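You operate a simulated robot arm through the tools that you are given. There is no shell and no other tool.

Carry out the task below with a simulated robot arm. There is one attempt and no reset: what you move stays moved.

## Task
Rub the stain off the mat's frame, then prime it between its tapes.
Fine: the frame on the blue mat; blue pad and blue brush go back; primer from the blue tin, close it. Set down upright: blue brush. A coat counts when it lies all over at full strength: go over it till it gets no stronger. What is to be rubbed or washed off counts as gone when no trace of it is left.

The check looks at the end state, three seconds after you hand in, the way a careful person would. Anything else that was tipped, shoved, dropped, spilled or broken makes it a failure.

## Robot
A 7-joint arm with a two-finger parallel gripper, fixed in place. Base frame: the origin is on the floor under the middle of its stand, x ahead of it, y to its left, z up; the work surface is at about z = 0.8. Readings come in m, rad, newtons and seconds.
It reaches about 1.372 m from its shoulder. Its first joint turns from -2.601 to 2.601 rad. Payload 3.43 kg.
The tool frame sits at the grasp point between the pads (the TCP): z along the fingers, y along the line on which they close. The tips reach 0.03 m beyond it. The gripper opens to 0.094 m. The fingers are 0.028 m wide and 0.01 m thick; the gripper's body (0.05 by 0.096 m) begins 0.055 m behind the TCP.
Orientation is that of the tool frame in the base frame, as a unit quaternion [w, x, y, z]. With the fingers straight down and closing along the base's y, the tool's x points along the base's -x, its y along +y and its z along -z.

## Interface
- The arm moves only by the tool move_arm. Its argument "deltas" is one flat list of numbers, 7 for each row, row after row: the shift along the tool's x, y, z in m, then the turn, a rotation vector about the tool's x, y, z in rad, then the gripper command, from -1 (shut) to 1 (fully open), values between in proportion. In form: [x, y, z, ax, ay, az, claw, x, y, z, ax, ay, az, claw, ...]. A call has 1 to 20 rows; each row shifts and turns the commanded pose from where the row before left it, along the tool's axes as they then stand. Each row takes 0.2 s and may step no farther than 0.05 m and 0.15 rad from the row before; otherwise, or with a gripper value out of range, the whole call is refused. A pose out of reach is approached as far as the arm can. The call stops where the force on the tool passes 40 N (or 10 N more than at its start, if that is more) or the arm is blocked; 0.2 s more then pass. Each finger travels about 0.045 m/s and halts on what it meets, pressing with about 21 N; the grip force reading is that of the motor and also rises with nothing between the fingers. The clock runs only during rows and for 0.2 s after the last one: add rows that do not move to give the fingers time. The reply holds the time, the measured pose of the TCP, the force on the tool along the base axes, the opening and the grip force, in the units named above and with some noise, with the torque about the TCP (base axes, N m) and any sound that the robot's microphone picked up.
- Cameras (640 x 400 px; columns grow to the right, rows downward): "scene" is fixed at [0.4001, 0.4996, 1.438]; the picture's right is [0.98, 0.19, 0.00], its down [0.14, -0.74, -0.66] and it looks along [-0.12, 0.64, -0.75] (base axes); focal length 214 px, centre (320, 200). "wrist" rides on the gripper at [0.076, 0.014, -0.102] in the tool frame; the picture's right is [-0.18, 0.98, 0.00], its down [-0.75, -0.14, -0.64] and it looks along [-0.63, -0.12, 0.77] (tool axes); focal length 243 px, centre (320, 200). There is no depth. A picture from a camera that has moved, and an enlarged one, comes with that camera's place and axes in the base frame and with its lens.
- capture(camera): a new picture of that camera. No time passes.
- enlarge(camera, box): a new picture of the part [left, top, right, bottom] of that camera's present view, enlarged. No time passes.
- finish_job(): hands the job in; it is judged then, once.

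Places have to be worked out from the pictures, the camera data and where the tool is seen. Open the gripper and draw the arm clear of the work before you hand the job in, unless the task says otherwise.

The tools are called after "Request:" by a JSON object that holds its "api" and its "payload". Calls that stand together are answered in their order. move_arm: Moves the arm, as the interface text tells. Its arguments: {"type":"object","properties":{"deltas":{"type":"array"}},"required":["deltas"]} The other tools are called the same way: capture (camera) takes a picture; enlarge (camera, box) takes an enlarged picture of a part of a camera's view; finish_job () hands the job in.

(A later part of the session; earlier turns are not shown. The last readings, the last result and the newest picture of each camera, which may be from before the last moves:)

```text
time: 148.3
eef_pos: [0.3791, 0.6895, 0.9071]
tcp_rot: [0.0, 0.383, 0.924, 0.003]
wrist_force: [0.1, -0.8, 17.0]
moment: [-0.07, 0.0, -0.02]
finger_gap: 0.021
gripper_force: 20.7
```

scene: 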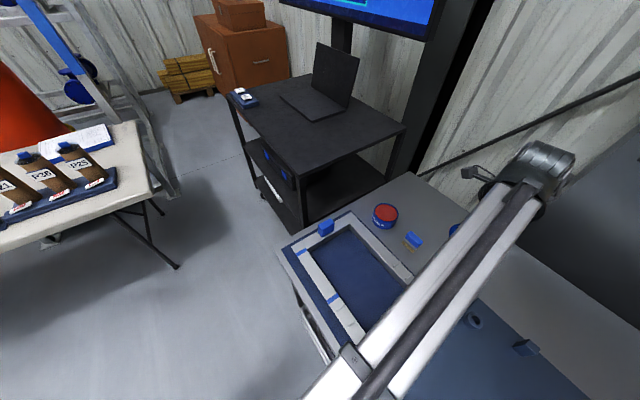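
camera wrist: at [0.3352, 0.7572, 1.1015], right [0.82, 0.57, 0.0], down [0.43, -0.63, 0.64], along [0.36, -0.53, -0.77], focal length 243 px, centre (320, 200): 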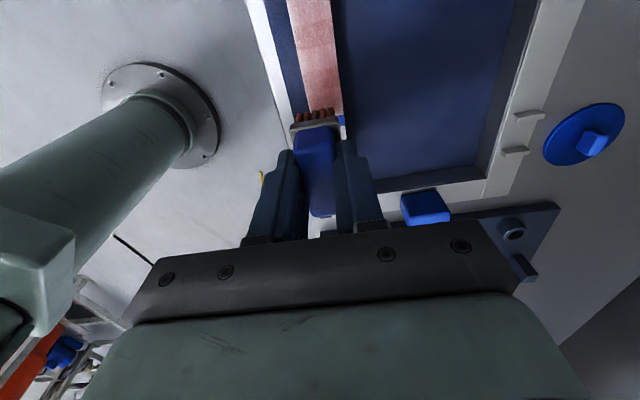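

17 N contact. Stroke forward along the outer edge, shift 14 mm, stroke back along the inner edge, with a little extra depth toward the tape 1 end.

Request:
{"api": "move_arm", "payload": {"deltas": [0.0132, -0.001, -0.0002, 0, 0, 0, -1, 0.0132, 0, 0, 0, 0, 0, -1, 0.0132, 0, 0, 0, 0, 0, -1, 0.0132, 0, 0.0002, 0, 0, 0, -1, 0.0132, 0, 0, 0, 0, 0, -1, 0.0132, 0, 0, 0, 0, 0, -1, 0.0132, 0, 0.0001, 0, 0, 0, -1, 0.0132, 0, 0, 0, 0, 0, -1, 0.0132, 0, 0, 0, 0, 0, -1, 0, 0.014, 0, 0, 0, 0, -1, -0.0132, 0, 0, 0, 0, 0, -1, -0.0132, 0, 0, 0, 0, 0, -1, -0.0132, 0, -0.0001, 0, 0, 0, -1, -0.0132, 0, 0, 0, 0, 0, -1, -0.0132, 0, 0, 0, 0, 0, -1, -0.0132, 0, -0.0002, 0, 0, 0, -1, -0.0132, 0, 0, 0, 0, 0, -1, -0.0132, 0, 0, 0, 0, 0, -1, -0.0132, 0, 0, 0, 0, 0, -1]}}

Request:
{"api": "enlarge", "payload": {"camera": "wrist", "box": [240, 0, 400, 130]}}

Request:
{"api": "enlarge", "payload": {"camera": "scene", "box": [315, 275, 345, 305]}}

```text
time: 152.3
eef_pos: [0.3896, 0.6972, 0.9073]
tcp_rot: [-0.001, 0.382, 0.924, 0.002]
wrist_force: [-4.1, 5.0, 17.9]
moment: [0.16, 0.19, -0.03]
finger_gap: 0.0211
gripper_force: 21.2
```

```text
3.08 times, centred on (320, 65) of wrist
camera zoom: at [0.3464, 0.7611, 1.0097], right [0.82, 0.57, 0.0], down [0.43, -0.63, 0.64], along [0.36, -0.53, -0.77], focal length 746 px, centre (320, 615)
```

zoom: 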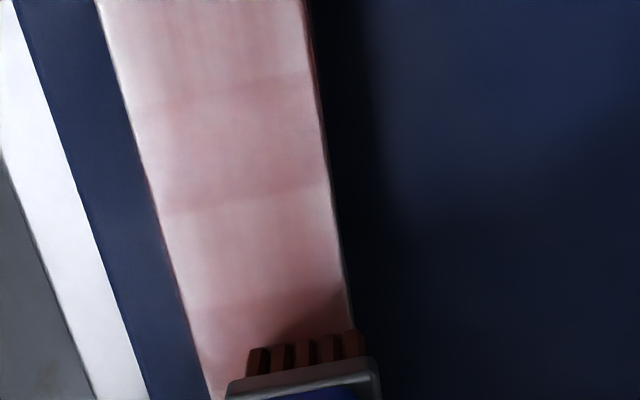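

```text
13.33 times, centred on (330, 290) of scene
camera zoom: at [0.4001, 0.4996, 1.438], right [0.98, 0.19, 0.0], down [0.14, -0.74, -0.66], along [-0.12, 0.64, -0.75], focal length 2860 px, centre (187, -1000)
```

zoom: 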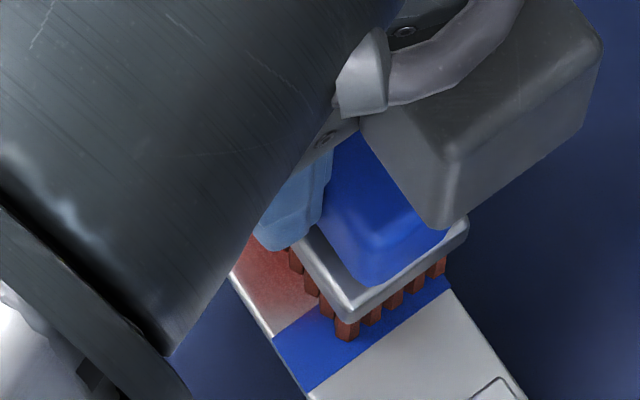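

I'll stroke forward on this side again and view the coat from the scene camera at the tape 1 end.

Request:
{"api": "move_arm", "payload": {"deltas": [0.0132, 0, 0, 0, 0, 0, -1, 0.0132, 0, 0, 0, 0, 0, -1, 0.0132, 0, 0, 0, 0, 0, -1, 0.0132, 0, 0.0002, 0, 0, 0, -1, 0.0132, 0, 0, 0, 0, 0, -1, 0.0132, 0, 0, 0, 0, 0, -1, 0.0132, 0, 0.0002, 0, 0, 0, -1, 0.0132, 0, 0, 0, 0, 0, -1, 0.0132, 0, 0, 0, 0, 0, -1, 0, -0.007, 0, 0, 0, 0, -1, -0.0132, 0, 0, 0, 0, 0, -1, -0.0132, 0, 0, 0, 0, 0, -1, 0.0132, 0, 0, 0, 0, 0, -1, 0.0132, 0, 0, 0, 0, 0, -1, 0, 0, 0, 0, 0, 0, -1]}}

Request:
{"api": "enlarge", "payload": {"camera": "scene", "box": [295, 245, 345, 300]}}

Request:
{"api": "enlarge", "payload": {"camera": "scene", "box": [290, 195, 410, 310]}}

```text
time: 155.5
eef_pos: [0.3015, 0.7761, 0.9067]
tcp_rot: [0.0, 0.382, 0.924, 0.001]
wrist_force: [4.4, -4.1, 17.6]
moment: [-0.24, -0.23, -0.01]
finger_gap: 0.021
gripper_force: 20.9
```

```text
7.27 times, centred on (320, 272) of scene
camera zoom: at [0.4001, 0.4996, 1.438], right [0.98, 0.19, 0.0], down [0.14, -0.74, -0.66], along [-0.12, 0.64, -0.75], focal length 1560 px, centre (320, -327)
```

zoom: 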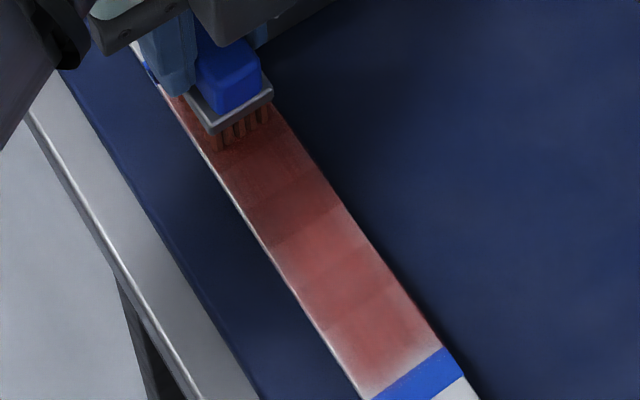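

```text
3.48 times, centred on (350, 252) of scene
camera zoom: at [0.4001, 0.4996, 1.438], right [0.98, 0.19, 0.0], down [0.14, -0.74, -0.66], along [-0.12, 0.64, -0.75], focal length 746 px, centre (216, 17)
```

zoom: 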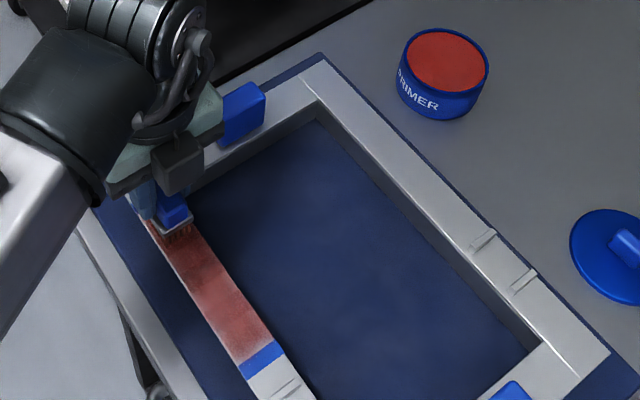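

The coat is much stronger; edges along the rail and near tape 2 are still lighter. Next pass with wider lateral offsets (±10 mm) to bring the edges up to strength.

Request:
{"api": "move_arm", "payload": {"deltas": [0, -0.0105, 0, 0, 0, 0, -1, -0.0132, 0, 0, 0, 0, 0, -1, -0.0132, 0, 0, 0, 0, 0, -1, -0.0132, 0, -0.0001, 0, 0, 0, -1, -0.0132, 0, 0, 0, 0, 0, -1, -0.0132, 0, 0, 0, 0, 0, -1, -0.0132, 0, -0.0002, 0, 0, 0, -1, -0.0132, 0, 0, 0, 0, 0, -1, -0.0132, 0, 0, 0, 0, 0, -1, -0.0132, 0, 0, 0, 0, 0, -1, 0, 0.02, 0, 0, 0, 0, -1, 0.0132, 0, 0, 0, 0, 0, -1, 0.0132, 0, 0, 0, 0, 0, -1, 0.0132, 0, 0, 0, 0, 0, -1, 0.0132, 0, 0.0002, 0, 0, 0, -1, 0.0132, 0, 0, 0, 0, 0, -1, 0.0132, 0, 0, 0, 0, 0, -1, 0.0132, 0, 0.0001, 0, 0, 0, -1, 0.0132, 0, 0, 0, 0, 0, -1, 0.0132, 0, 0, 0, 0, 0, -1]}}

Request:
{"api": "enlarge", "payload": {"camera": "scene", "box": [295, 245, 345, 300]}}

Request:
{"api": "enlarge", "payload": {"camera": "wrist", "box": [240, 40, 400, 170]}}

```text
time: 159.7
eef_pos: [0.3067, 0.7814, 0.9082]
tcp_rot: [0.0, 0.383, 0.924, 0.002]
wrist_force: [8.3, -7.4, 31.3]
moment: [-0.41, -0.33, -0.05]
finger_gap: 0.0209
gripper_force: 21.1
```

```text
7.27 times, centred on (320, 272) of scene
camera zoom: at [0.4001, 0.4996, 1.438], right [0.98, 0.19, 0.0], down [0.14, -0.74, -0.66], along [-0.12, 0.64, -0.75], focal length 1560 px, centre (320, -327)
```

zoom: 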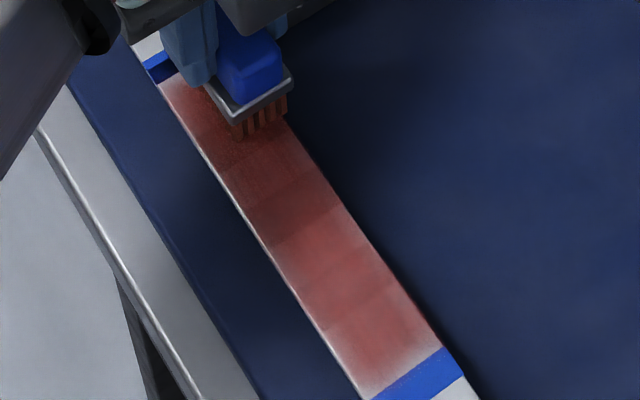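

```text
3.08 times, centred on (320, 105) of wrist
camera zoom: at [0.2647, 0.8458, 1.0094], right [0.83, 0.56, 0.0], down [0.43, -0.64, 0.64], along [0.36, -0.53, -0.77], focal length 746 px, centre (320, 492)
```

zoom: 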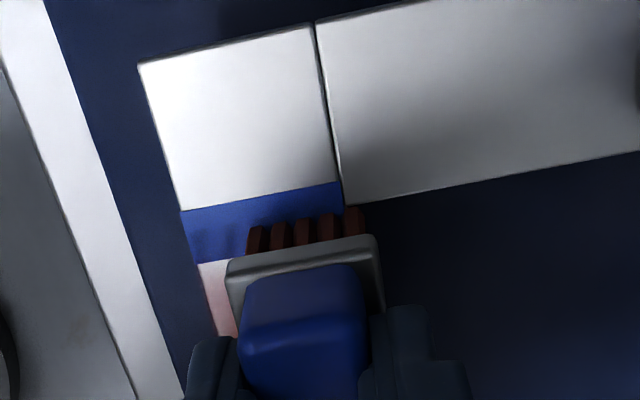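

The end zones get little sliding, so I'll do short back-and-forth strokes at the tape 1 end at three lateral positions with pressure eased by 0.5 mm.

Request:
{"api": "move_arm", "payload": {"deltas": [-0.0132, 0, -0.0005, 0, 0, 0, -1, 0.0132, 0, 0, 0, 0, 0, -1, -0.0132, 0, 0, 0, 0, 0, -1, 0.0132, 0, 0, 0, 0, 0, -1, -0.0132, 0, 0, 0, 0, 0, -1, 0.0132, 0, 0, 0, 0, 0, -1, 0, -0.008, 0, 0, 0, 0, -1, -0.0132, 0, 0, 0, 0, 0, -1, 0.0132, 0, 0, 0, 0, 0, -1, -0.0132, 0, 0, 0, 0, 0, -1, 0.0132, 0, 0, 0, 0, 0, -1, -0.0132, 0, 0, 0, 0, 0, -1, 0.0132, 0, 0, 0, 0, 0, -1, 0, -0.008, 0, 0, 0, 0, -1, -0.0132, 0, 0, 0, 0, 0, -1, 0.0132, 0, 0, 0, 0, 0, -1, -0.0132, 0, 0, 0, 0, 0, -1, 0.0132, 0, 0, 0, 0, 0, -1, -0.0132, 0, 0, 0, 0, 0, -1, 0.0132, 0, 0, 0, 0, 0, -1]}}

Request:
{"api": "enlarge", "payload": {"camera": "wrist", "box": [240, 40, 400, 170]}}

Request:
{"api": "enlarge", "payload": {"camera": "scene", "box": [295, 245, 345, 300]}}

```text
time: 163.9
eef_pos: [0.2954, 0.7695, 0.9069]
tcp_rot: [0.001, 0.383, 0.924, 0.002]
wrist_force: [4.0, -4.8, 15.8]
moment: [-0.22, -0.11, 0.0]
finger_gap: 0.0215
gripper_force: 21.0
```

```text
3.08 times, centred on (320, 105) of wrist
camera zoom: at [0.2535, 0.8338, 1.0094], right [0.83, 0.56, 0.0], down [0.43, -0.63, 0.64], along [0.36, -0.53, -0.77], focal length 746 px, centre (320, 492)
```

zoom: 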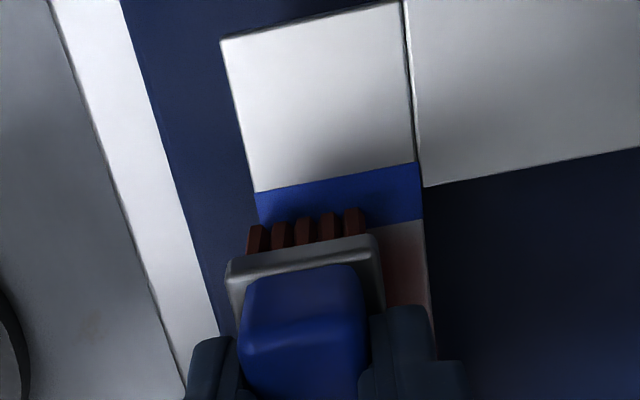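

```text
7.27 times, centred on (320, 272) of scene
camera zoom: at [0.4001, 0.4996, 1.438], right [0.98, 0.19, 0.0], down [0.14, -0.74, -0.66], along [-0.12, 0.64, -0.75], focal length 1560 px, centre (320, -327)
```

zoom: 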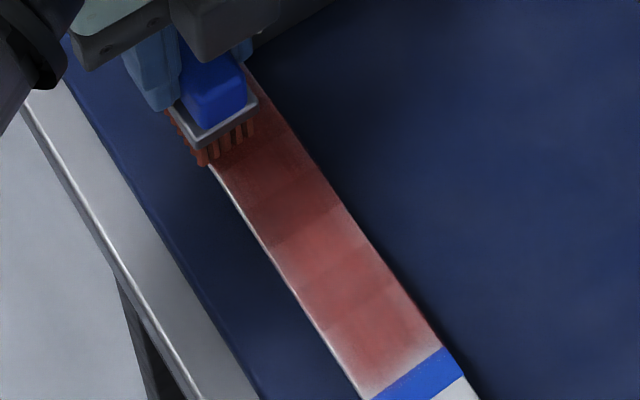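

Now I'll stroke down to the tape 2 end and do the same short oscillations there.

Request:
{"api": "move_arm", "payload": {"deltas": [-0.0135, 0, 0, 0, 0, 0, -1, -0.0135, 0, 0, 0, 0, 0, -1, -0.0135, 0, 0, 0, 0, 0, -1, -0.0135, 0, 0, 0, 0, 0, -1, -0.0135, 0, 0, 0, 0, 0, -1, -0.0135, 0, 0, 0, 0, 0, -1, -0.0135, 0, 0, 0, 0, 0, -1, -0.0135, 0, 0, 0, 0, 0, -1, -0.0135, 0, 0, 0, 0, 0, -1, 0.0132, 0, 0, 0, 0, 0, -1, -0.0132, 0, 0, 0, 0, 0, -1, 0.0132, 0, 0, 0, 0, 0, -1, -0.0132, 0, 0, 0, 0, 0, -1, 0, 0.008, 0, 0, 0, 0, -1, 0.0132, 0, 0, 0, 0, 0, -1, -0.0132, 0, 0, 0, 0, 0, -1, 0.0132, 0, 0, 0, 0, 0, -1, -0.0132, 0, 0, 0, 0, 0, -1, 0, 0.008, 0, 0, 0, 0, -1]}}

Request:
{"api": "enlarge", "payload": {"camera": "scene", "box": [315, 275, 345, 305]}}

```text
time: 167.9
eef_pos: [0.3946, 0.6966, 0.9081]
tcp_rot: [0.0, 0.383, 0.924, 0.001]
wrist_force: [-4.7, -4.1, 17.6]
moment: [-0.31, 0.26, -0.04]
finger_gap: 0.0212
gripper_force: 21.6
```

```text
13.33 times, centred on (330, 290) of scene
camera zoom: at [0.4001, 0.4996, 1.438], right [0.98, 0.19, 0.0], down [0.14, -0.74, -0.66], along [-0.12, 0.64, -0.75], focal length 2860 px, centre (187, -1000)
```

zoom: 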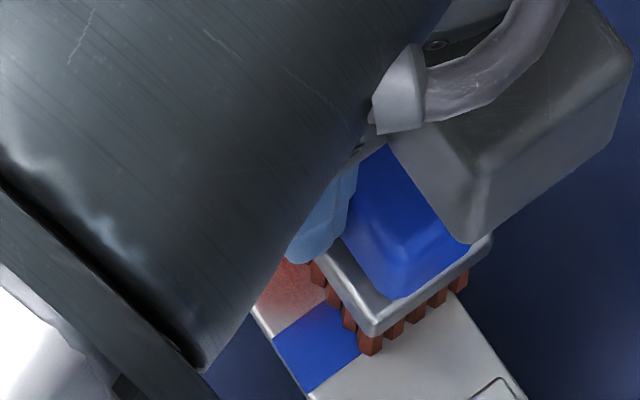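

The bristle end is right at tape 2's outer edge — a bit too far. I'll lift off straight away and check that nothing got past the tape.

Request:
{"api": "move_arm", "payload": {"deltas": [0.003, 0, -0.01, 0, 0, 0, -1, 0.005, 0, -0.04, 0, 0, 0, -1, 0.005, 0, -0.04, 0, 0, 0, -1, 0, 0, 0, 0, 0, 0, -1]}}

Request:
{"api": "enlarge", "payload": {"camera": "scene", "box": [315, 275, 345, 305]}}

Request:
{"api": "enlarge", "payload": {"camera": "wrist", "box": [240, 0, 400, 130]}}

```text
time: 168.9
eef_pos: [0.3867, 0.707, 0.9963]
tcp_rot: [0.0, 0.383, 0.924, 0.002]
wrist_force: [-0.1, -0.4, -0.5]
moment: [0.0, 0.03, -0.02]
finger_gap: 0.0209
gripper_force: 20.8
```

```text
13.33 times, centred on (330, 290) of scene
camera zoom: at [0.4001, 0.4996, 1.438], right [0.98, 0.19, 0.0], down [0.14, -0.74, -0.66], along [-0.12, 0.64, -0.75], focal length 2860 px, centre (187, -1000)
```

zoom: 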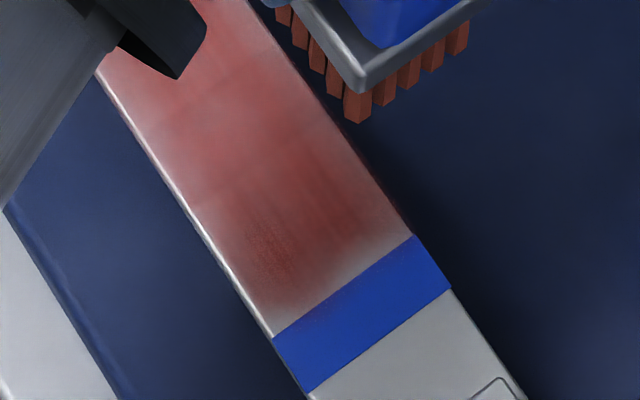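

```text
3.08 times, centred on (320, 65) of wrist
camera zoom: at [0.3429, 0.771, 1.0998], right [0.82, 0.57, 0.0], down [0.43, -0.63, 0.64], along [0.36, -0.53, -0.77], focal length 746 px, centre (320, 615)
```

zoom: 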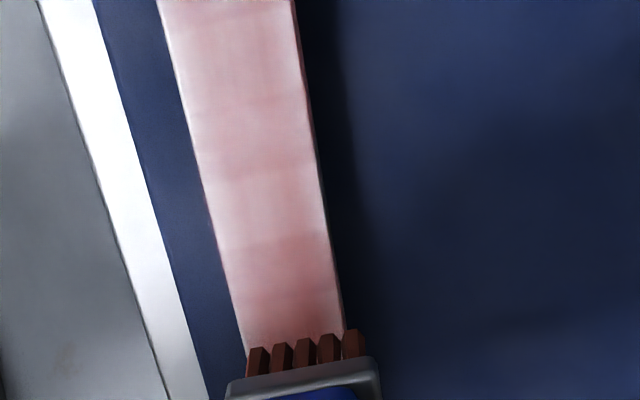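

Nothing got past the tape. The coat is strong in the centre, lighter along edges and next to tape 2. Reloading for another round.

Request:
{"api": "move_arm", "payload": {"deltas": [0.0122, 0.0389, 0, 0, 0, 0, -1, 0.0122, 0.0389, 0, 0, 0, 0, -1, 0.0122, 0.0389, 0, 0, 0, 0, -1, 0.0122, 0.0389, 0, 0, 0, 0, -1, 0.0122, 0.0389, 0, 0, 0, 0, -1, 0.0122, 0.0389, 0, 0, 0, 0, -1, 0.0122, 0.0389, 0, 0, 0, 0, -1, 0.0122, 0.0389, 0, 0, 0, 0, -1, 0, 0, 0, 0, 0, 0, -1]}}

Request:
{"api": "enlarge", "payload": {"camera": "wrist", "box": [220, 20, 420, 180]}}

```text
time: 170.9
eef_pos: [0.5358, 0.9964, 0.9989]
tcp_rot: [0.0, 0.383, 0.924, 0.001]
wrist_force: [-0.3, 0.3, -0.8]
moment: [-0.01, -0.04, 0.0]
finger_gap: 0.0208
gripper_force: 21.4
```

```text
2.50 times, centred on (320, 100) of wrist
camera zoom: at [0.4937, 1.0604, 1.1013], right [0.82, 0.57, 0.0], down [0.43, -0.63, 0.64], along [0.36, -0.53, -0.77], focal length 606 px, centre (320, 450)
```

zoom: 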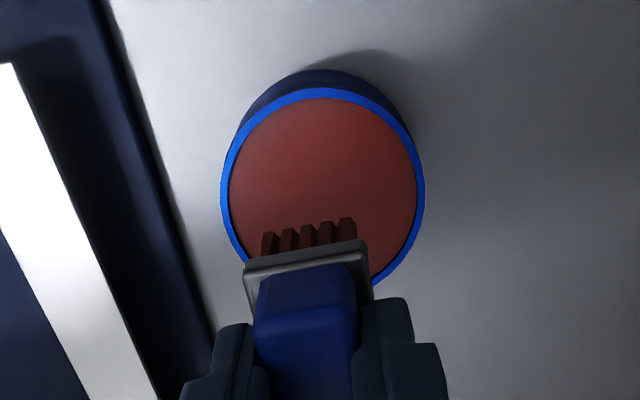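

Dip and hold, lift, and return to near tape 2 in one go (X = -56 mm, Y = -7 mm).

Request:
{"api": "move_arm", "payload": {"deltas": [0, 0, 0.035, 0, 0, 0, -1, 0, 0, 0.035, 0, 0, 0, -1, 0, 0, 0.017, 0, 0, 0, -1, 0, 0, 0.005, 0, 0, 0, -1, 0, 0, 0.003, 0, 0, 0, -1, 0, 0, 0.0007, 0, 0, 0, -1, 0, 0, 0, 0, 0, 0, -1, 0, 0, 0, 0, 0, 0, -1, 0, 0, 0, 0, 0, 0, -1, 0, 0, 0, 0, 0, 0, -1]}}

Request:
{"api": "enlarge", "payload": {"camera": "wrist", "box": [220, 40, 420, 200]}}

```text
time: 173.1
eef_pos: [0.5359, 0.997, 0.9044]
tcp_rot: [0.0, 0.382, 0.924, 0.003]
wrist_force: [2.3, 4.2, 26.3]
moment: [0.05, -0.12, 0.04]
finger_gap: 0.0208
gripper_force: 21.1
```

```text
2.50 times, centred on (320, 120) of wrist
camera zoom: at [0.4928, 1.0599, 1.0067], right [0.82, 0.57, 0.01], down [0.43, -0.64, 0.64], along [0.36, -0.53, -0.77], focal length 606 px, centre (320, 400)
```

zoom: 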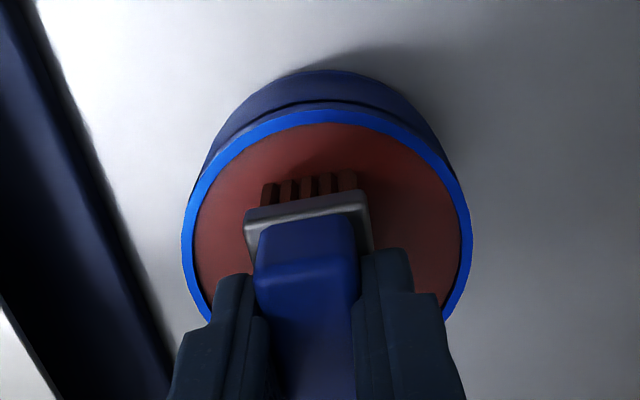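

Request:
{"api": "move_arm", "payload": {"deltas": [0, 0, -0.005, 0, 0, 0, -1, 0, 0, -0.03, 0, 0, 0, -1, 0, 0, -0.045, 0, 0, 0, -1, 0, 0, -0.015, 0, 0, 0, -1, -0.0129, -0.0412, 0, 0, 0, 0, -1, -0.0129, -0.0412, 0, 0, 0, 0, -1, -0.0129, -0.0412, 0, 0, 0, 0, -1, -0.0129, -0.0412, 0, 0, 0, 0, -1, -0.0129, -0.0412, 0, 0, 0, 0, -1, -0.0129, -0.0412, 0, 0, 0, 0, -1, -0.0129, -0.0412, 0, 0, 0, 0, -1, -0.0129, -0.0412, 0, 0, 0, 0, -1, 0, 0, 0.03, 0, 0, 0, -1, 0, 0, 0.03, 0, 0, 0, -1, 0, 0, 0.02, 0, 0, 0, -1, 0, 0, 0, 0, 0, 0, -1]}}

Request:
{"api": "enlarge", "payload": {"camera": "scene", "box": [315, 275, 345, 305]}}

```text
time: 176.5
eef_pos: [0.3753, 0.688, 0.9153]
tcp_rot: [-0.001, 0.383, 0.924, 0.002]
wrist_force: [0.5, -0.6, 0.2]
moment: [-0.04, -0.01, -0.03]
finger_gap: 0.0212
gripper_force: 21.0
```

```text
13.33 times, centred on (330, 290) of scene
camera zoom: at [0.4001, 0.4996, 1.438], right [0.98, 0.19, 0.0], down [0.14, -0.74, -0.66], along [-0.12, 0.64, -0.75], focal length 2860 px, centre (187, -1000)
```

zoom: 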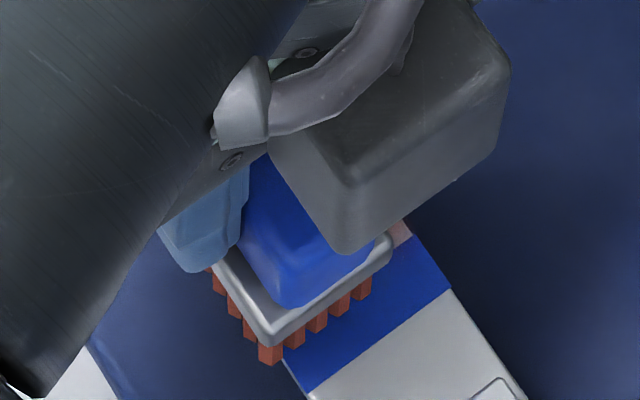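

Positioned with the brush overlapping the outer edge. Lowering to contact and oscillating at this edge near tape 2.

Request:
{"api": "move_arm", "payload": {"deltas": [0, 0.001, 0.005, 0, 0, 0, -1, 0, 0, 0.003, 0, 0, 0, -1, 0, 0, 0.001, 0, 0, 0, -1, 0, 0, 0, 0, 0, 0, -1]}}

```text
time: 177.5
eef_pos: [0.3764, 0.6896, 0.9058]
tcp_rot: [0.001, 0.383, 0.924, 0.002]
wrist_force: [1.6, -1.9, 16.6]
moment: [-0.18, -0.13, -0.03]
finger_gap: 0.0209
gripper_force: 20.4
```

Request:
{"api": "move_arm", "payload": {"deltas": [-0.004, 0, 0, 0, 0, 0, -1, 0.012, 0, 0, 0, 0, 0, -1, -0.012, 0, 0, 0, 0, 0, -1, 0.012, 0, 0, 0, 0, 0, -1, -0.012, 0, 0, 0, 0, 0, -1, 0.012, 0, 0, 0, 0, 0, -1, -0.012, 0, 0, 0, 0, 0, -1, 0, 0.0075, 0, 0, 0, 0, -1, 0.012, 0, 0, 0, 0, 0, -1, -0.012, 0, 0, 0, 0, 0, -1, 0.012, 0, 0, 0, 0, 0, -1, -0.012, 0, 0, 0, 0, 0, -1, 0.012, 0, 0, 0, 0, 0, -1, -0.012, 0, 0, 0, 0, 0, -1, 0, 0.0075, 0, 0, 0, 0, -1, 0.012, 0, 0, 0, 0, 0, -1, -0.012, 0, 0, 0, 0, 0, -1, 0.012, 0, 0, 0, 0, 0, -1, -0.012, 0, 0, 0, 0, 0, -1]}}

Request:
{"api": "enlarge", "payload": {"camera": "scene", "box": [315, 275, 345, 305]}}

```text
time: 181.5
eef_pos: [0.3884, 0.6987, 0.9077]
tcp_rot: [0.0, 0.382, 0.924, 0.002]
wrist_force: [-2.9, 2.8, 14.1]
moment: [0.06, 0.19, 0.0]
finger_gap: 0.0209
gripper_force: 21.4
```

```text
13.33 times, centred on (330, 290) of scene
camera zoom: at [0.4001, 0.4996, 1.438], right [0.98, 0.19, 0.0], down [0.14, -0.74, -0.66], along [-0.12, 0.64, -0.75], focal length 2860 px, centre (187, -1000)
```

zoom: 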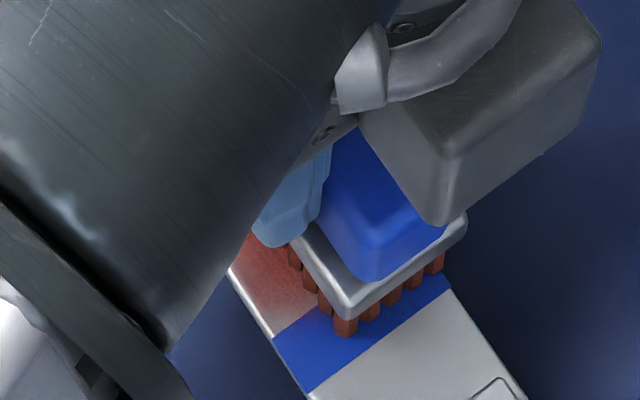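

Now long strokes: forward along the inner edge, then back along the centre line.

Request:
{"api": "move_arm", "payload": {"deltas": [0.013, 0, 0, 0, 0, 0, -1, 0.013, 0, 0, 0, 0, 0, -1, 0.013, 0, 0, 0, 0, 0, -1, 0.013, 0, 0.0002, 0, 0, 0, -1, 0.013, 0, 0, 0, 0, 0, -1, 0.013, 0, 0, 0, 0, 0, -1, 0.013, 0, 0.0001, 0, 0, 0, -1, 0.013, 0, 0, 0, 0, 0, -1, 0.013, 0, 0, 0, 0, 0, -1, 0, -0.009, 0, 0, 0, 0, -1, -0.013, 0, 0, 0, 0, 0, -1, -0.013, 0, 0, 0, 0, 0, -1, -0.013, 0, -0.0001, 0, 0, 0, -1, -0.013, 0, 0, 0, 0, 0, -1, -0.013, 0, 0, 0, 0, 0, -1, -0.013, 0, -0.0002, 0, 0, 0, -1, -0.013, 0, 0, 0, 0, 0, -1, -0.013, 0, 0, 0, 0, 0, -1, -0.013, 0, 0, 0, 0, 0, -1]}}

Request:
{"api": "enlarge", "payload": {"camera": "wrist", "box": [240, 0, 400, 130]}}

```text
time: 185.5
eef_pos: [0.3828, 0.6899, 0.9067]
tcp_rot: [0.0, 0.381, 0.925, 0.002]
wrist_force: [-3.9, 3.1, 15.1]
moment: [0.14, 0.17, -0.02]
finger_gap: 0.0211
gripper_force: 21.1
```

```text
3.08 times, centred on (320, 65) of wrist
camera zoom: at [0.3406, 0.7542, 1.0096], right [0.82, 0.57, 0.0], down [0.43, -0.63, 0.64], along [0.36, -0.53, -0.77], focal length 746 px, centre (320, 615)
```

zoom: 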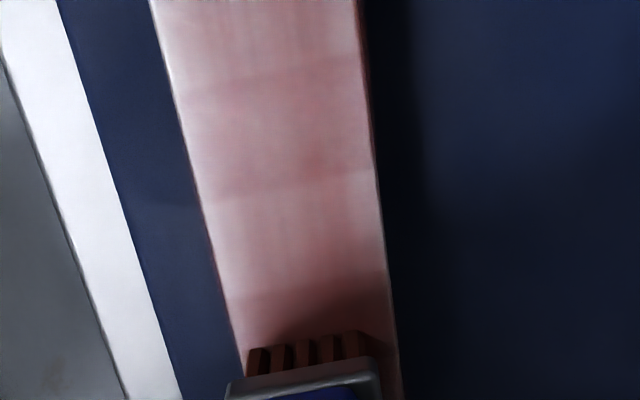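

Request:
{"api": "move_arm", "payload": {"deltas": [0, -0.0085, 0, 0, 0, 0, -1, 0.013, 0, 0, 0, 0, 0, -1, 0.013, 0, 0, 0, 0, 0, -1, 0.013, 0, 0, 0, 0, 0, -1, 0.013, 0, 0.0002, 0, 0, 0, -1, 0.013, 0, 0, 0, 0, 0, -1, 0.013, 0, 0, 0, 0, 0, -1, 0.013, 0, 0.0001, 0, 0, 0, -1, 0.013, 0, 0, 0, 0, 0, -1, 0.013, 0, 0, 0, 0, 0, -1, -0.012, 0, 0, 0, 0, 0, -1, 0.012, 0, 0, 0, 0, 0, -1, 0, 0.008, 0, 0, 0, 0, -1, -0.012, 0, 0, 0, 0, 0, -1, 0.012, 0, 0, 0, 0, 0, -1, 0, 0.008, 0, 0, 0, 0, -1, -0.012, 0, 0, 0, 0, 0, -1, 0.012, 0, 0, 0, 0, 0, -1]}}

Request:
{"api": "enlarge", "payload": {"camera": "scene", "box": [295, 245, 345, 300]}}

Request:
{"api": "enlarge", "payload": {"camera": "scene", "box": [315, 275, 345, 305]}}

```text
time: 189.3
eef_pos: [0.306, 0.7795, 0.9067]
tcp_rot: [0.001, 0.382, 0.924, 0.001]
wrist_force: [3.7, -4.7, 16.6]
moment: [-0.25, -0.16, 0.0]
finger_gap: 0.0214
gripper_force: 21.0
```

```text
7.27 times, centred on (320, 272) of scene
camera zoom: at [0.4001, 0.4996, 1.438], right [0.98, 0.19, 0.0], down [0.14, -0.74, -0.66], along [-0.12, 0.64, -0.75], focal length 1560 px, centre (320, -327)
```

zoom: 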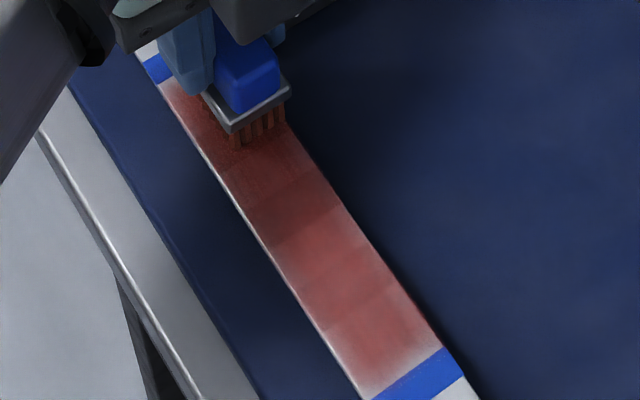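

```text
13.33 times, centred on (330, 290) of scene
camera zoom: at [0.4001, 0.4996, 1.438], right [0.98, 0.19, 0.0], down [0.14, -0.74, -0.66], along [-0.12, 0.64, -0.75], focal length 2860 px, centre (187, -1000)
```

zoom: 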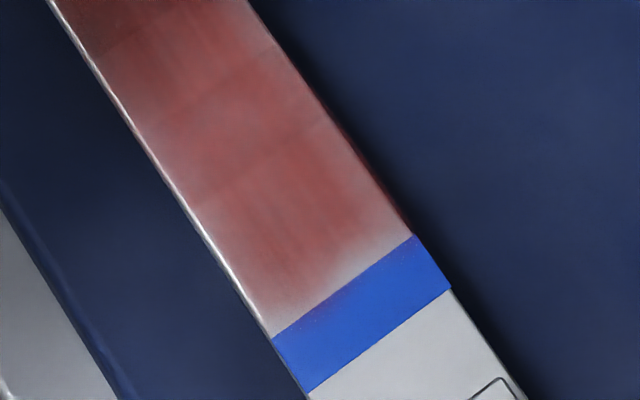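

Very clear now: mid-section is strong, while edges and the tape ends are paler. Sliding distance matters, so I'll sweep crosswise (±11 mm) at the tape 1 end, then do the same at the tape 2 end.

Request:
{"api": "move_arm", "payload": {"deltas": [0, 0.005, 0, 0, 0, 0, -1, 0, -0.0115, 0, 0, 0, 0, -1, 0, -0.0115, 0, 0, 0, 0, -1, 0, 0.0115, 0, 0, 0, 0, -1, 0, 0.0115, 0, 0, 0, 0, -1, 0, -0.0115, 0, 0, 0, 0, -1, 0, -0.0115, 0, 0, 0, 0, -1, 0, 0.0115, 0, 0, 0, 0, -1, 0, 0.0115, 0, 0, 0, 0, -1, -0.008, -0.0115, 0, 0, 0, 0, -1, 0, -0.0115, 0, 0, 0, 0, -1, 0, 0.0115, 0, 0, 0, 0, -1, 0, 0.0115, 0, 0, 0, 0, -1, 0.008, -0.0115, 0, 0, 0, 0, -1, 0, -0.0115, 0, 0, 0, 0, -1, 0, 0.0115, 0, 0, 0, 0, -1, 0, 0, 0, 0, 0, 0, -1]}}

Request:
{"api": "enlarge", "payload": {"camera": "wrist", "box": [240, 40, 400, 170]}}

Request:
{"api": "enlarge", "payload": {"camera": "scene", "box": [285, 235, 325, 275]}}

```text
time: 192.9
eef_pos: [0.3007, 0.7749, 0.9068]
tcp_rot: [-0.001, 0.382, 0.924, 0.002]
wrist_force: [-5.3, -5.7, 23.7]
moment: [-0.35, 0.31, -0.01]
finger_gap: 0.0209
gripper_force: 20.8
```

```text
3.08 times, centred on (320, 105) of wrist
camera zoom: at [0.2582, 0.838, 1.0095], right [0.82, 0.57, 0.0], down [0.43, -0.63, 0.64], along [0.36, -0.53, -0.77], focal length 746 px, centre (320, 492)
```

zoom: 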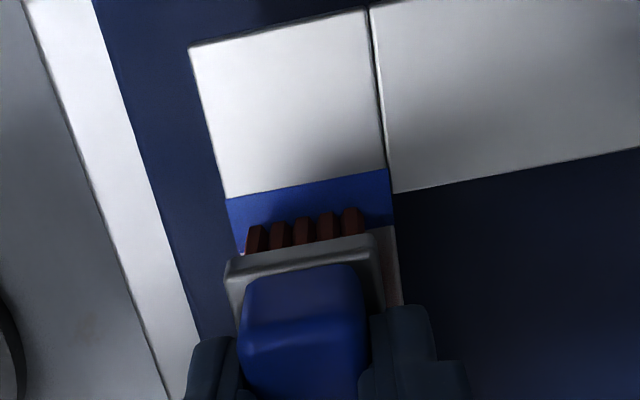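

```text
10.00 times, centred on (305, 255) of scene
camera zoom: at [0.4001, 0.4996, 1.438], right [0.98, 0.19, 0.0], down [0.14, -0.74, -0.66], along [-0.12, 0.64, -0.75], focal length 2145 px, centre (470, -350)
```

zoom: 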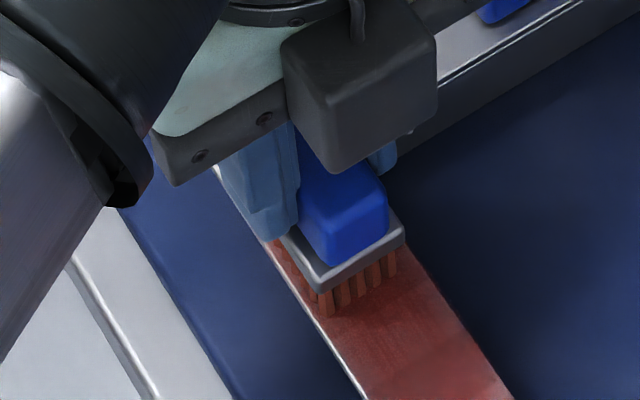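

Tape 1 end is improving. Now a long centre stroke down to tape 2 and crosswise sweeps there.

Request:
{"api": "move_arm", "payload": {"deltas": [-0.013, 0, 0, 0, 0, 0, -1, -0.013, 0, 0, 0, 0, 0, -1, -0.013, 0, -0.0001, 0, 0, 0, -1, -0.013, 0, 0, 0, 0, 0, -1, -0.013, 0, 0, 0, 0, 0, -1, -0.013, 0, -0.0002, 0, 0, 0, -1, -0.013, 0, 0, 0, 0, 0, -1, -0.013, 0, 0, 0, 0, 0, -1, -0.012, 0, 0, 0, 0, 0, -1, 0, 0.011, 0, 0, 0, 0, -1, 0, -0.011, 0, 0, 0, 0, -1, 0, -0.011, 0, 0, 0, 0, -1, 0, 0.011, 0, 0, 0, 0, -1, 0, 0.011, 0, 0, 0, 0, -1, 0, -0.011, 0, 0, 0, 0, -1, 0, -0.011, 0, 0, 0, 0, -1, 0, 0.011, 0, 0, 0, 0, -1, 0, 0.011, 0, 0, 0, 0, -1, 0, -0.011, 0, 0, 0, 0, -1]}}

Request:
{"api": "enlarge", "payload": {"camera": "scene", "box": [315, 275, 345, 305]}}

```text
time: 196.9
eef_pos: [0.3844, 0.693, 0.9063]
tcp_rot: [0.001, 0.383, 0.924, 0.003]
wrist_force: [4.3, 4.6, 18.7]
moment: [0.19, -0.36, 0.02]
finger_gap: 0.0212
gripper_force: 20.9
```

```text
13.33 times, centred on (330, 290) of scene
camera zoom: at [0.4001, 0.4996, 1.438], right [0.98, 0.19, 0.0], down [0.14, -0.74, -0.66], along [-0.12, 0.64, -0.75], focal length 2860 px, centre (187, -1000)
```

zoom: 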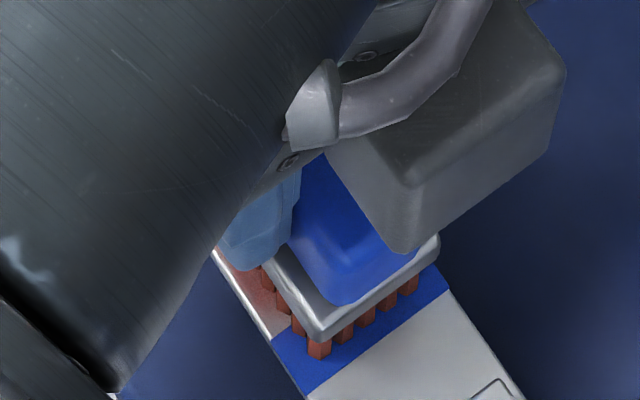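

Time to reload again. Lift and go to the tin, dip, hold.

Request:
{"api": "move_arm", "payload": {"deltas": [0, 0, -0.005, 0, 0, 0, -1, 0, 0, -0.04, 0, 0, 0, -1, 0, 0, -0.045, 0, 0, 0, -1, 0.0133, 0.0403, 0, 0, 0, 0, -1, 0.0133, 0.0403, 0, 0, 0, 0, -1, 0.0133, 0.0403, 0, 0, 0, 0, -1, 0.0133, 0.0403, 0, 0, 0, 0, -1, 0.0133, 0.0403, 0, 0, 0, 0, -1, 0.0133, 0.0403, 0, 0, 0, 0, -1, 0.0133, 0.0403, 0, 0, 0, 0, -1, 0.0133, 0.0403, 0, 0, 0, 0, -1, 0, 0, 0, 0, 0, 0, -1]}}

Request:
{"api": "enlarge", "payload": {"camera": "wrist", "box": [220, 20, 420, 180]}}

Request:
{"api": "enlarge", "payload": {"camera": "scene", "box": [315, 275, 345, 305]}}

```text
time: 199.5
eef_pos: [0.5363, 0.994, 0.9966]
tcp_rot: [0.001, 0.381, 0.924, 0.002]
wrist_force: [0.6, 0.2, 0.1]
moment: [0.01, 0.04, -0.01]
finger_gap: 0.0211
gripper_force: 21.1
```

```text
2.50 times, centred on (320, 100) of wrist
camera zoom: at [0.493, 1.0584, 1.0998], right [0.82, 0.57, 0.0], down [0.43, -0.63, 0.64], along [0.36, -0.53, -0.77], focal length 606 px, centre (320, 450)
```

zoom: 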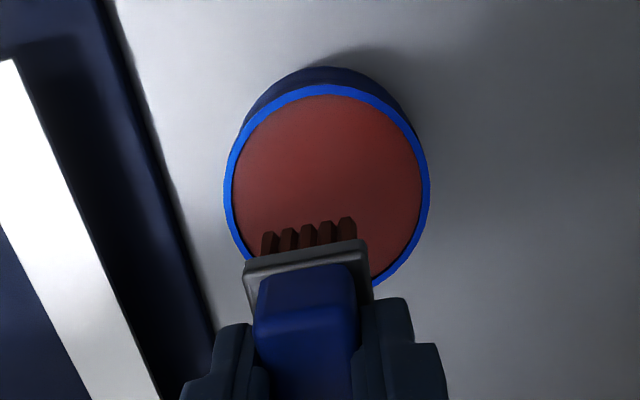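

```text
13.33 times, centred on (330, 290) of scene
camera zoom: at [0.4001, 0.4996, 1.438], right [0.98, 0.19, 0.0], down [0.14, -0.74, -0.66], along [-0.12, 0.64, -0.75], focal length 2860 px, centre (187, -1000)
```

zoom: 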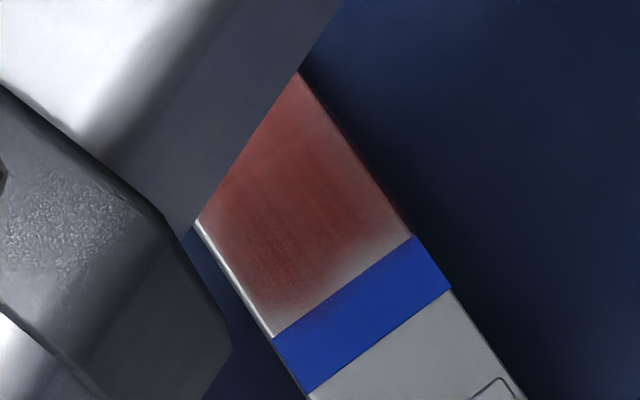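

The tape 2 end has become much stronger; a pale strip remains right along the tape and the inner corner. Dipping (with +2.5 mm centring).

Request:
{"api": "move_arm", "payload": {"deltas": [0, 0.0025, 0.035, 0, 0, 0, -1, 0, 0, 0.035, 0, 0, 0, -1, 0, 0, 0.015, 0, 0, 0, -1, 0, 0, 0.005, 0, 0, 0, -1, 0, 0, 0.0025, 0, 0, 0, -1, 0, 0, 0.0005, 0, 0, 0, -1, 0, 0, 0, 0, 0, 0, -1, 0, 0, 0, 0, 0, 0, -1]}}

```text
time: 201.3
eef_pos: [0.5374, 1.0002, 0.9041]
tcp_rot: [0.0, 0.382, 0.924, 0.002]
wrist_force: [0.5, 0.0, -1.3]
moment: [-0.02, 0.0, -0.01]
finger_gap: 0.0211
gripper_force: 21.3
```

Request:
{"api": "move_arm", "payload": {"deltas": [0, 0, 0.001, 0, 0, 0, -1, 0, 0, 0.0007, 0, 0, 0, -1, 0, 0, 0, 0, 0, 0, -1, 0, 0, 0, 0, 0, 0, -1]}}

Request:
{"api": "enlarge", "payload": {"camera": "wrist", "box": [220, 40, 420, 200]}}

```text
time: 202.3
eef_pos: [0.5372, 0.997, 0.9042]
tcp_rot: [0.0, 0.382, 0.924, 0.002]
wrist_force: [-0.9, 0.8, 3.9]
moment: [-0.06, 0.06, -0.01]
finger_gap: 0.021
gripper_force: 21.0
```

```text
2.50 times, centred on (320, 120) of wrist
camera zoom: at [0.4948, 1.0613, 1.0069], right [0.82, 0.57, 0.0], down [0.43, -0.63, 0.64], along [0.36, -0.53, -0.77], focal length 606 px, centre (320, 400)
```

zoom: 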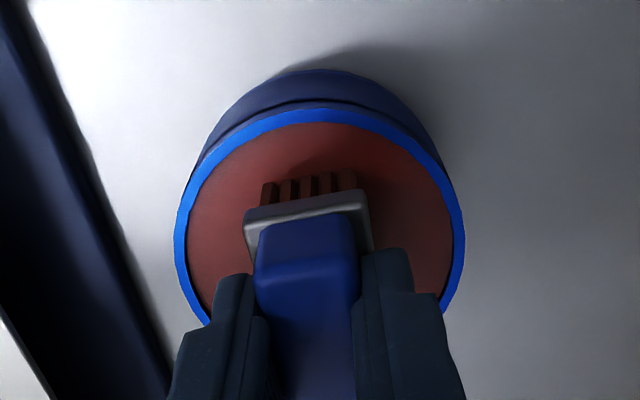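

Request:
{"api": "move_arm", "payload": {"deltas": [0, 0, 0.0007, 0, 0, 0, -1, 0, 0, 0, 0, 0, 0, -1, 0, 0, 0, 0, 0, 0, -1, 0, 0, 0, 0, 0, 0, -1, 0, 0, -0.005, 0, 0, 0, -1, 0, 0, -0.03, 0, 0, 0, -1, 0, 0, -0.045, 0, 0, 0, -1, 0, 0, -0.015, 0, 0, 0, -1, -0.01335, -0.0404, 0, 0, 0, 0, -1, -0.01335, -0.0404, 0, 0, 0, 0, -1, -0.01335, -0.0404, 0, 0, 0, 0, -1, -0.01335, -0.0404, 0, 0, 0, 0, -1, -0.01335, -0.0404, 0, 0, 0, 0, -1, -0.01335, -0.0404, 0, 0, 0, 0, -1, -0.01335, -0.0404, 0, 0, 0, 0, -1, -0.01335, -0.0404, 0, 0, 0, 0, -1, 0, 0, 0, 0, 0, 0, -1]}}

Request:
{"api": "enlarge", "payload": {"camera": "wrist", "box": [240, 0, 400, 130]}}

Request:
{"api": "enlarge", "payload": {"camera": "scene", "box": [300, 250, 345, 305]}}

```text
time: 205.9
eef_pos: [0.3872, 0.6911, 0.9973]
tcp_rot: [0.0, 0.382, 0.924, 0.002]
wrist_force: [0.2, 0.0, -0.6]
moment: [-0.02, -0.01, 0.02]
finger_gap: 0.0212
gripper_force: 21.4
```

```text
3.08 times, centred on (320, 65) of wrist
camera zoom: at [0.3444, 0.7548, 1.0999], right [0.82, 0.57, 0.0], down [0.43, -0.63, 0.64], along [0.36, -0.53, -0.77], focal length 746 px, centre (320, 615)
```

zoom: 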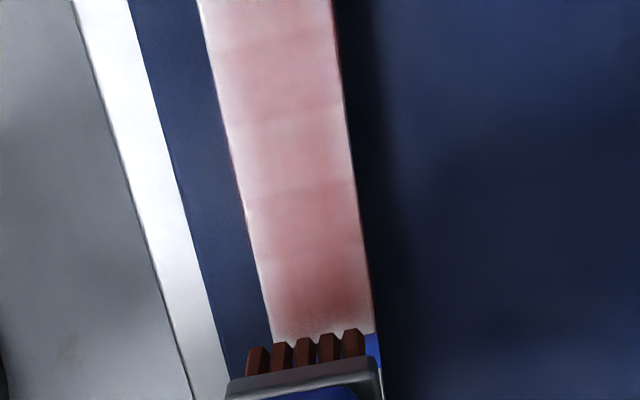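

```text
7.27 times, centred on (322, 278) of scene
camera zoom: at [0.4001, 0.4996, 1.438], right [0.98, 0.19, 0.0], down [0.14, -0.74, -0.66], along [-0.12, 0.64, -0.75], focal length 1560 px, centre (302, -364)
```

zoom: 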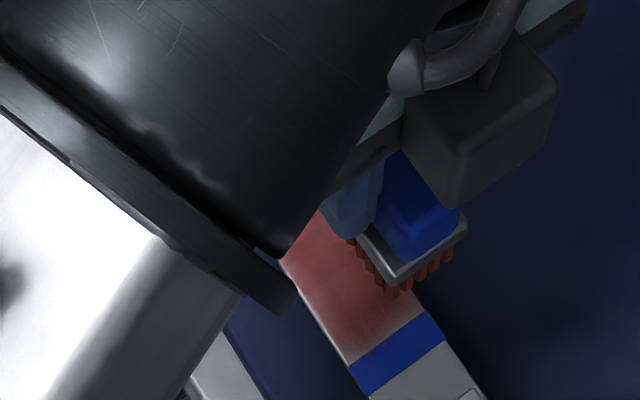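

From this angle the tape 2 end is now stronger than the middle, so the whole section needs more passes. I'll come down (4 mm further in) and do faster, longer strokes to build it up.

Request:
{"api": "move_arm", "payload": {"deltas": [0.004, 0, 0.035, 0, 0, 0, -1, 0, 0, 0.035, 0, 0, 0, -1, 0, 0, 0.014, 0, 0, 0, -1, 0, 0, 0.004, 0, 0, 0, -1, 0, 0, 0.002, 0, 0, 0, -1, 0, 0, 0, 0, 0, 0, -1]}}

```text
time: 207.3
eef_pos: [0.382, 0.6976, 0.9059]
tcp_rot: [0.0, 0.383, 0.924, 0.002]
wrist_force: [3.5, -1.7, 16.6]
moment: [-0.21, -0.11, 0.04]
finger_gap: 0.0211
gripper_force: 21.2
```

Request:
{"api": "move_arm", "payload": {"deltas": [0.0367, 0.007, -0.0001, 0, 0, 0, -1, 0.0367, 0, 0.0002, 0, 0, 0, -1, 0.0367, 0, 0, 0, 0, 0, -1, -0.0367, -0.006, 0, 0, 0, 0, -1, -0.0367, 0, -0.0002, 0, 0, 0, -1, -0.0367, 0, 0, 0, 0, 0, -1, 0.0367, -0.006, 0, 0, 0, 0, -1, 0.0367, 0, 0.0002, 0, 0, 0, -1, 0.0367, 0, 0, 0, 0, 0, -1, -0.0367, -0.006, 0, 0, 0, 0, -1, -0.0367, 0, -0.0002, 0, 0, 0, -1, -0.0367, 0, 0, 0, 0, 0, -1, 0.0367, 0, 0, 0, 0, 0, -1, 0.0367, 0, 0.0002, 0, 0, 0, -1, 0.0367, 0, 0, 0, 0, 0, -1, -0.0367, 0.006, 0, 0, 0, 0, -1, -0.0367, 0, -0.0002, 0, 0, 0, -1, -0.0367, 0, 0, 0, 0, 0, -1, 0, 0, 0, 0, 0, 0, -1]}}

Request:
{"api": "enlarge", "payload": {"camera": "wrist", "box": [240, 0, 400, 130]}}

```text
time: 211.3
eef_pos: [0.3781, 0.6929, 0.9061]
tcp_rot: [-0.001, 0.382, 0.924, 0.001]
wrist_force: [-3.8, 1.6, 9.5]
moment: [0.06, 0.2, 0.01]
finger_gap: 0.0211
gripper_force: 20.5
```

```text
3.08 times, centred on (320, 65) of wrist
camera zoom: at [0.3352, 0.7563, 1.0095], right [0.82, 0.57, 0.0], down [0.43, -0.63, 0.64], along [0.36, -0.53, -0.77], focal length 746 px, centre (320, 615)
```

zoom: 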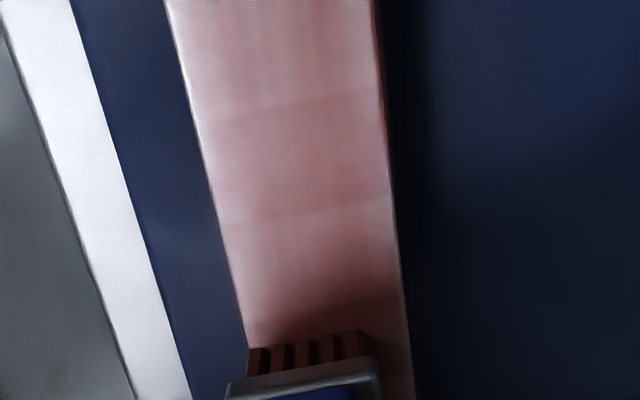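

More even now. Another batch of fast strokes across all lateral positions.

Request:
{"api": "move_arm", "payload": {"deltas": [0.0367, -0.006, 0.0002, 0, 0, 0, -1, 0.0367, 0, 0.0002, 0, 0, 0, -1, 0.0367, 0, 0, 0, 0, 0, -1, -0.0367, 0.007, 0, 0, 0, 0, -1, -0.0367, 0, -0.0002, 0, 0, 0, -1, -0.0367, 0, 0, 0, 0, 0, -1, 0.0367, 0.007, 0, 0, 0, 0, -1, 0.0367, 0, 0.0002, 0, 0, 0, -1, 0.0367, 0, 0, 0, 0, 0, -1, -0.0367, 0.006, 0, 0, 0, 0, -1, -0.0367, 0, -0.0002, 0, 0, 0, -1, -0.0367, 0, 0, 0, 0, 0, -1, 0.0367, 0, 0, 0, 0, 0, -1, 0.0367, 0, 0.0002, 0, 0, 0, -1, 0.0367, 0, 0, 0, 0, 0, -1, -0.0367, -0.007, 0, 0, 0, 0, -1, -0.0367, 0, -0.0002, 0, 0, 0, -1, -0.0367, 0, 0, 0, 0, 0, -1, 0, 0, 0, 0, 0, 0, -1]}}

Request:
{"api": "enlarge", "payload": {"camera": "wrist", "box": [240, 0, 400, 130]}}

Request:
{"api": "enlarge", "payload": {"camera": "scene", "box": [315, 275, 345, 305]}}

```text
time: 214.8
eef_pos: [0.3436, 0.7394, 0.9066]
tcp_rot: [-0.001, 0.382, 0.924, 0.003]
wrist_force: [0.9, -1.6, 11.4]
moment: [-0.24, -0.24, -0.04]
finger_gap: 0.021
gripper_force: 20.8
stopped in row 17: the force on the tool passed its limit at 41 N (the readings are from after the stop); the commanded pose is now the measured one
```

```text
3.08 times, centred on (320, 65) of wrist
camera zoom: at [0.301, 0.8021, 1.0098], right [0.82, 0.57, 0.0], down [0.43, -0.64, 0.64], along [0.36, -0.52, -0.77], focal length 746 px, centre (320, 615)
```

zoom: 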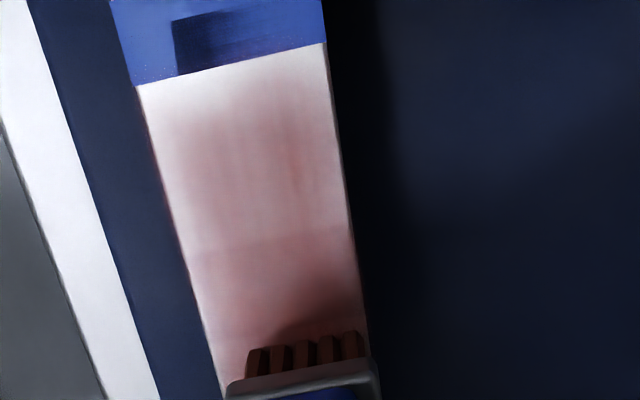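

```text
13.33 times, centred on (330, 290) of scene
camera zoom: at [0.4001, 0.4996, 1.438], right [0.98, 0.19, 0.0], down [0.14, -0.74, -0.66], along [-0.12, 0.64, -0.75], focal length 2860 px, centre (187, -1000)
```

zoom: 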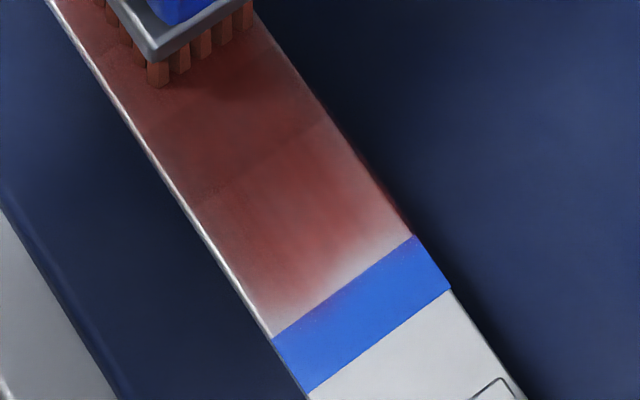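

The middle is now strong and even; the strips next to both tapes are still paler. I'll go to the tape 1 end and do crosswise sweeps there.

Request:
{"api": "move_arm", "payload": {"deltas": [0.018, 0, 0, 0, 0, 0, -1, 0.018, 0, 0, 0, 0, 0, -1, 0.0185, 0, 0, 0, 0, 0, -1, 0, 0.0065, 0, 0, 0, 0, -1, 0, -0.011, 0, 0, 0, 0, -1, 0, -0.011, 0, 0, 0, 0, -1, 0, 0.011, 0, 0, 0, 0, -1, 0, 0.011, 0, 0, 0, 0, -1, 0, -0.011, 0, 0, 0, 0, -1, 0, -0.011, 0, 0, 0, 0, -1, 0, 0.011, 0, 0, 0, 0, -1, 0, 0.011, 0, 0, 0, 0, -1, 0, -0.011, 0, 0, 0, 0, -1, 0, -0.011, 0, 0, 0, 0, -1, 0, 0.011, 0, 0, 0, 0, -1, 0, 0.011, 0, 0, 0, 0, -1, 0, -0.011, 0, 0, 0, 0, -1, 0, -0.011, 0, 0, 0, 0, -1, 0, 0.011, 0, 0, 0, 0, -1, 0, 0, 0, 0, 0, 0, -1]}}

Request:
{"api": "enlarge", "payload": {"camera": "wrist", "box": [240, 40, 400, 170]}}

Request:
{"api": "enlarge", "payload": {"camera": "scene", "box": [285, 235, 345, 305]}}

```text
time: 219.0
eef_pos: [0.3, 0.7738, 0.9063]
tcp_rot: [-0.003, 0.381, 0.925, 0.004]
wrist_force: [-7.3, -7.1, 29.8]
moment: [-0.37, 0.19, -0.06]
finger_gap: 0.0213
gripper_force: 21.3
```

```text
3.08 times, centred on (320, 105) of wrist
camera zoom: at [0.2577, 0.837, 1.0097], right [0.82, 0.57, 0.0], down [0.44, -0.64, 0.64], along [0.36, -0.52, -0.77], focal length 746 px, centre (320, 492)
```

zoom: 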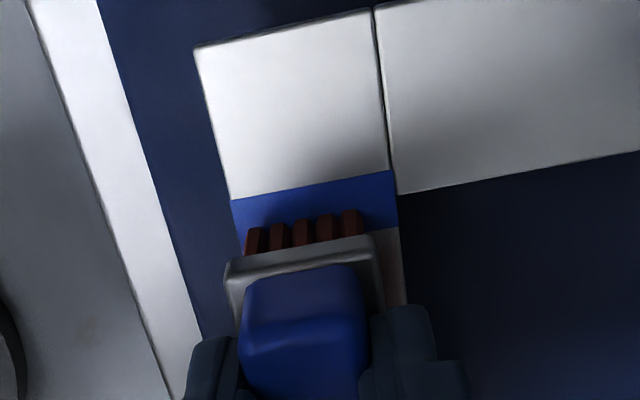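

```text
5.71 times, centred on (315, 270) of scene
camera zoom: at [0.4001, 0.4996, 1.438], right [0.98, 0.19, 0.0], down [0.14, -0.74, -0.66], along [-0.12, 0.64, -0.75], focal length 1226 px, centre (349, -200)
```

zoom: 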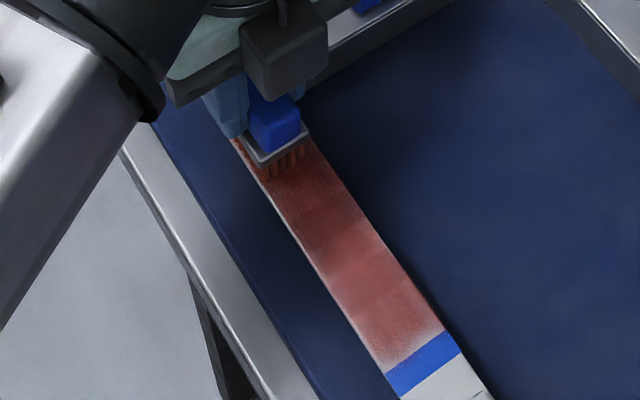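

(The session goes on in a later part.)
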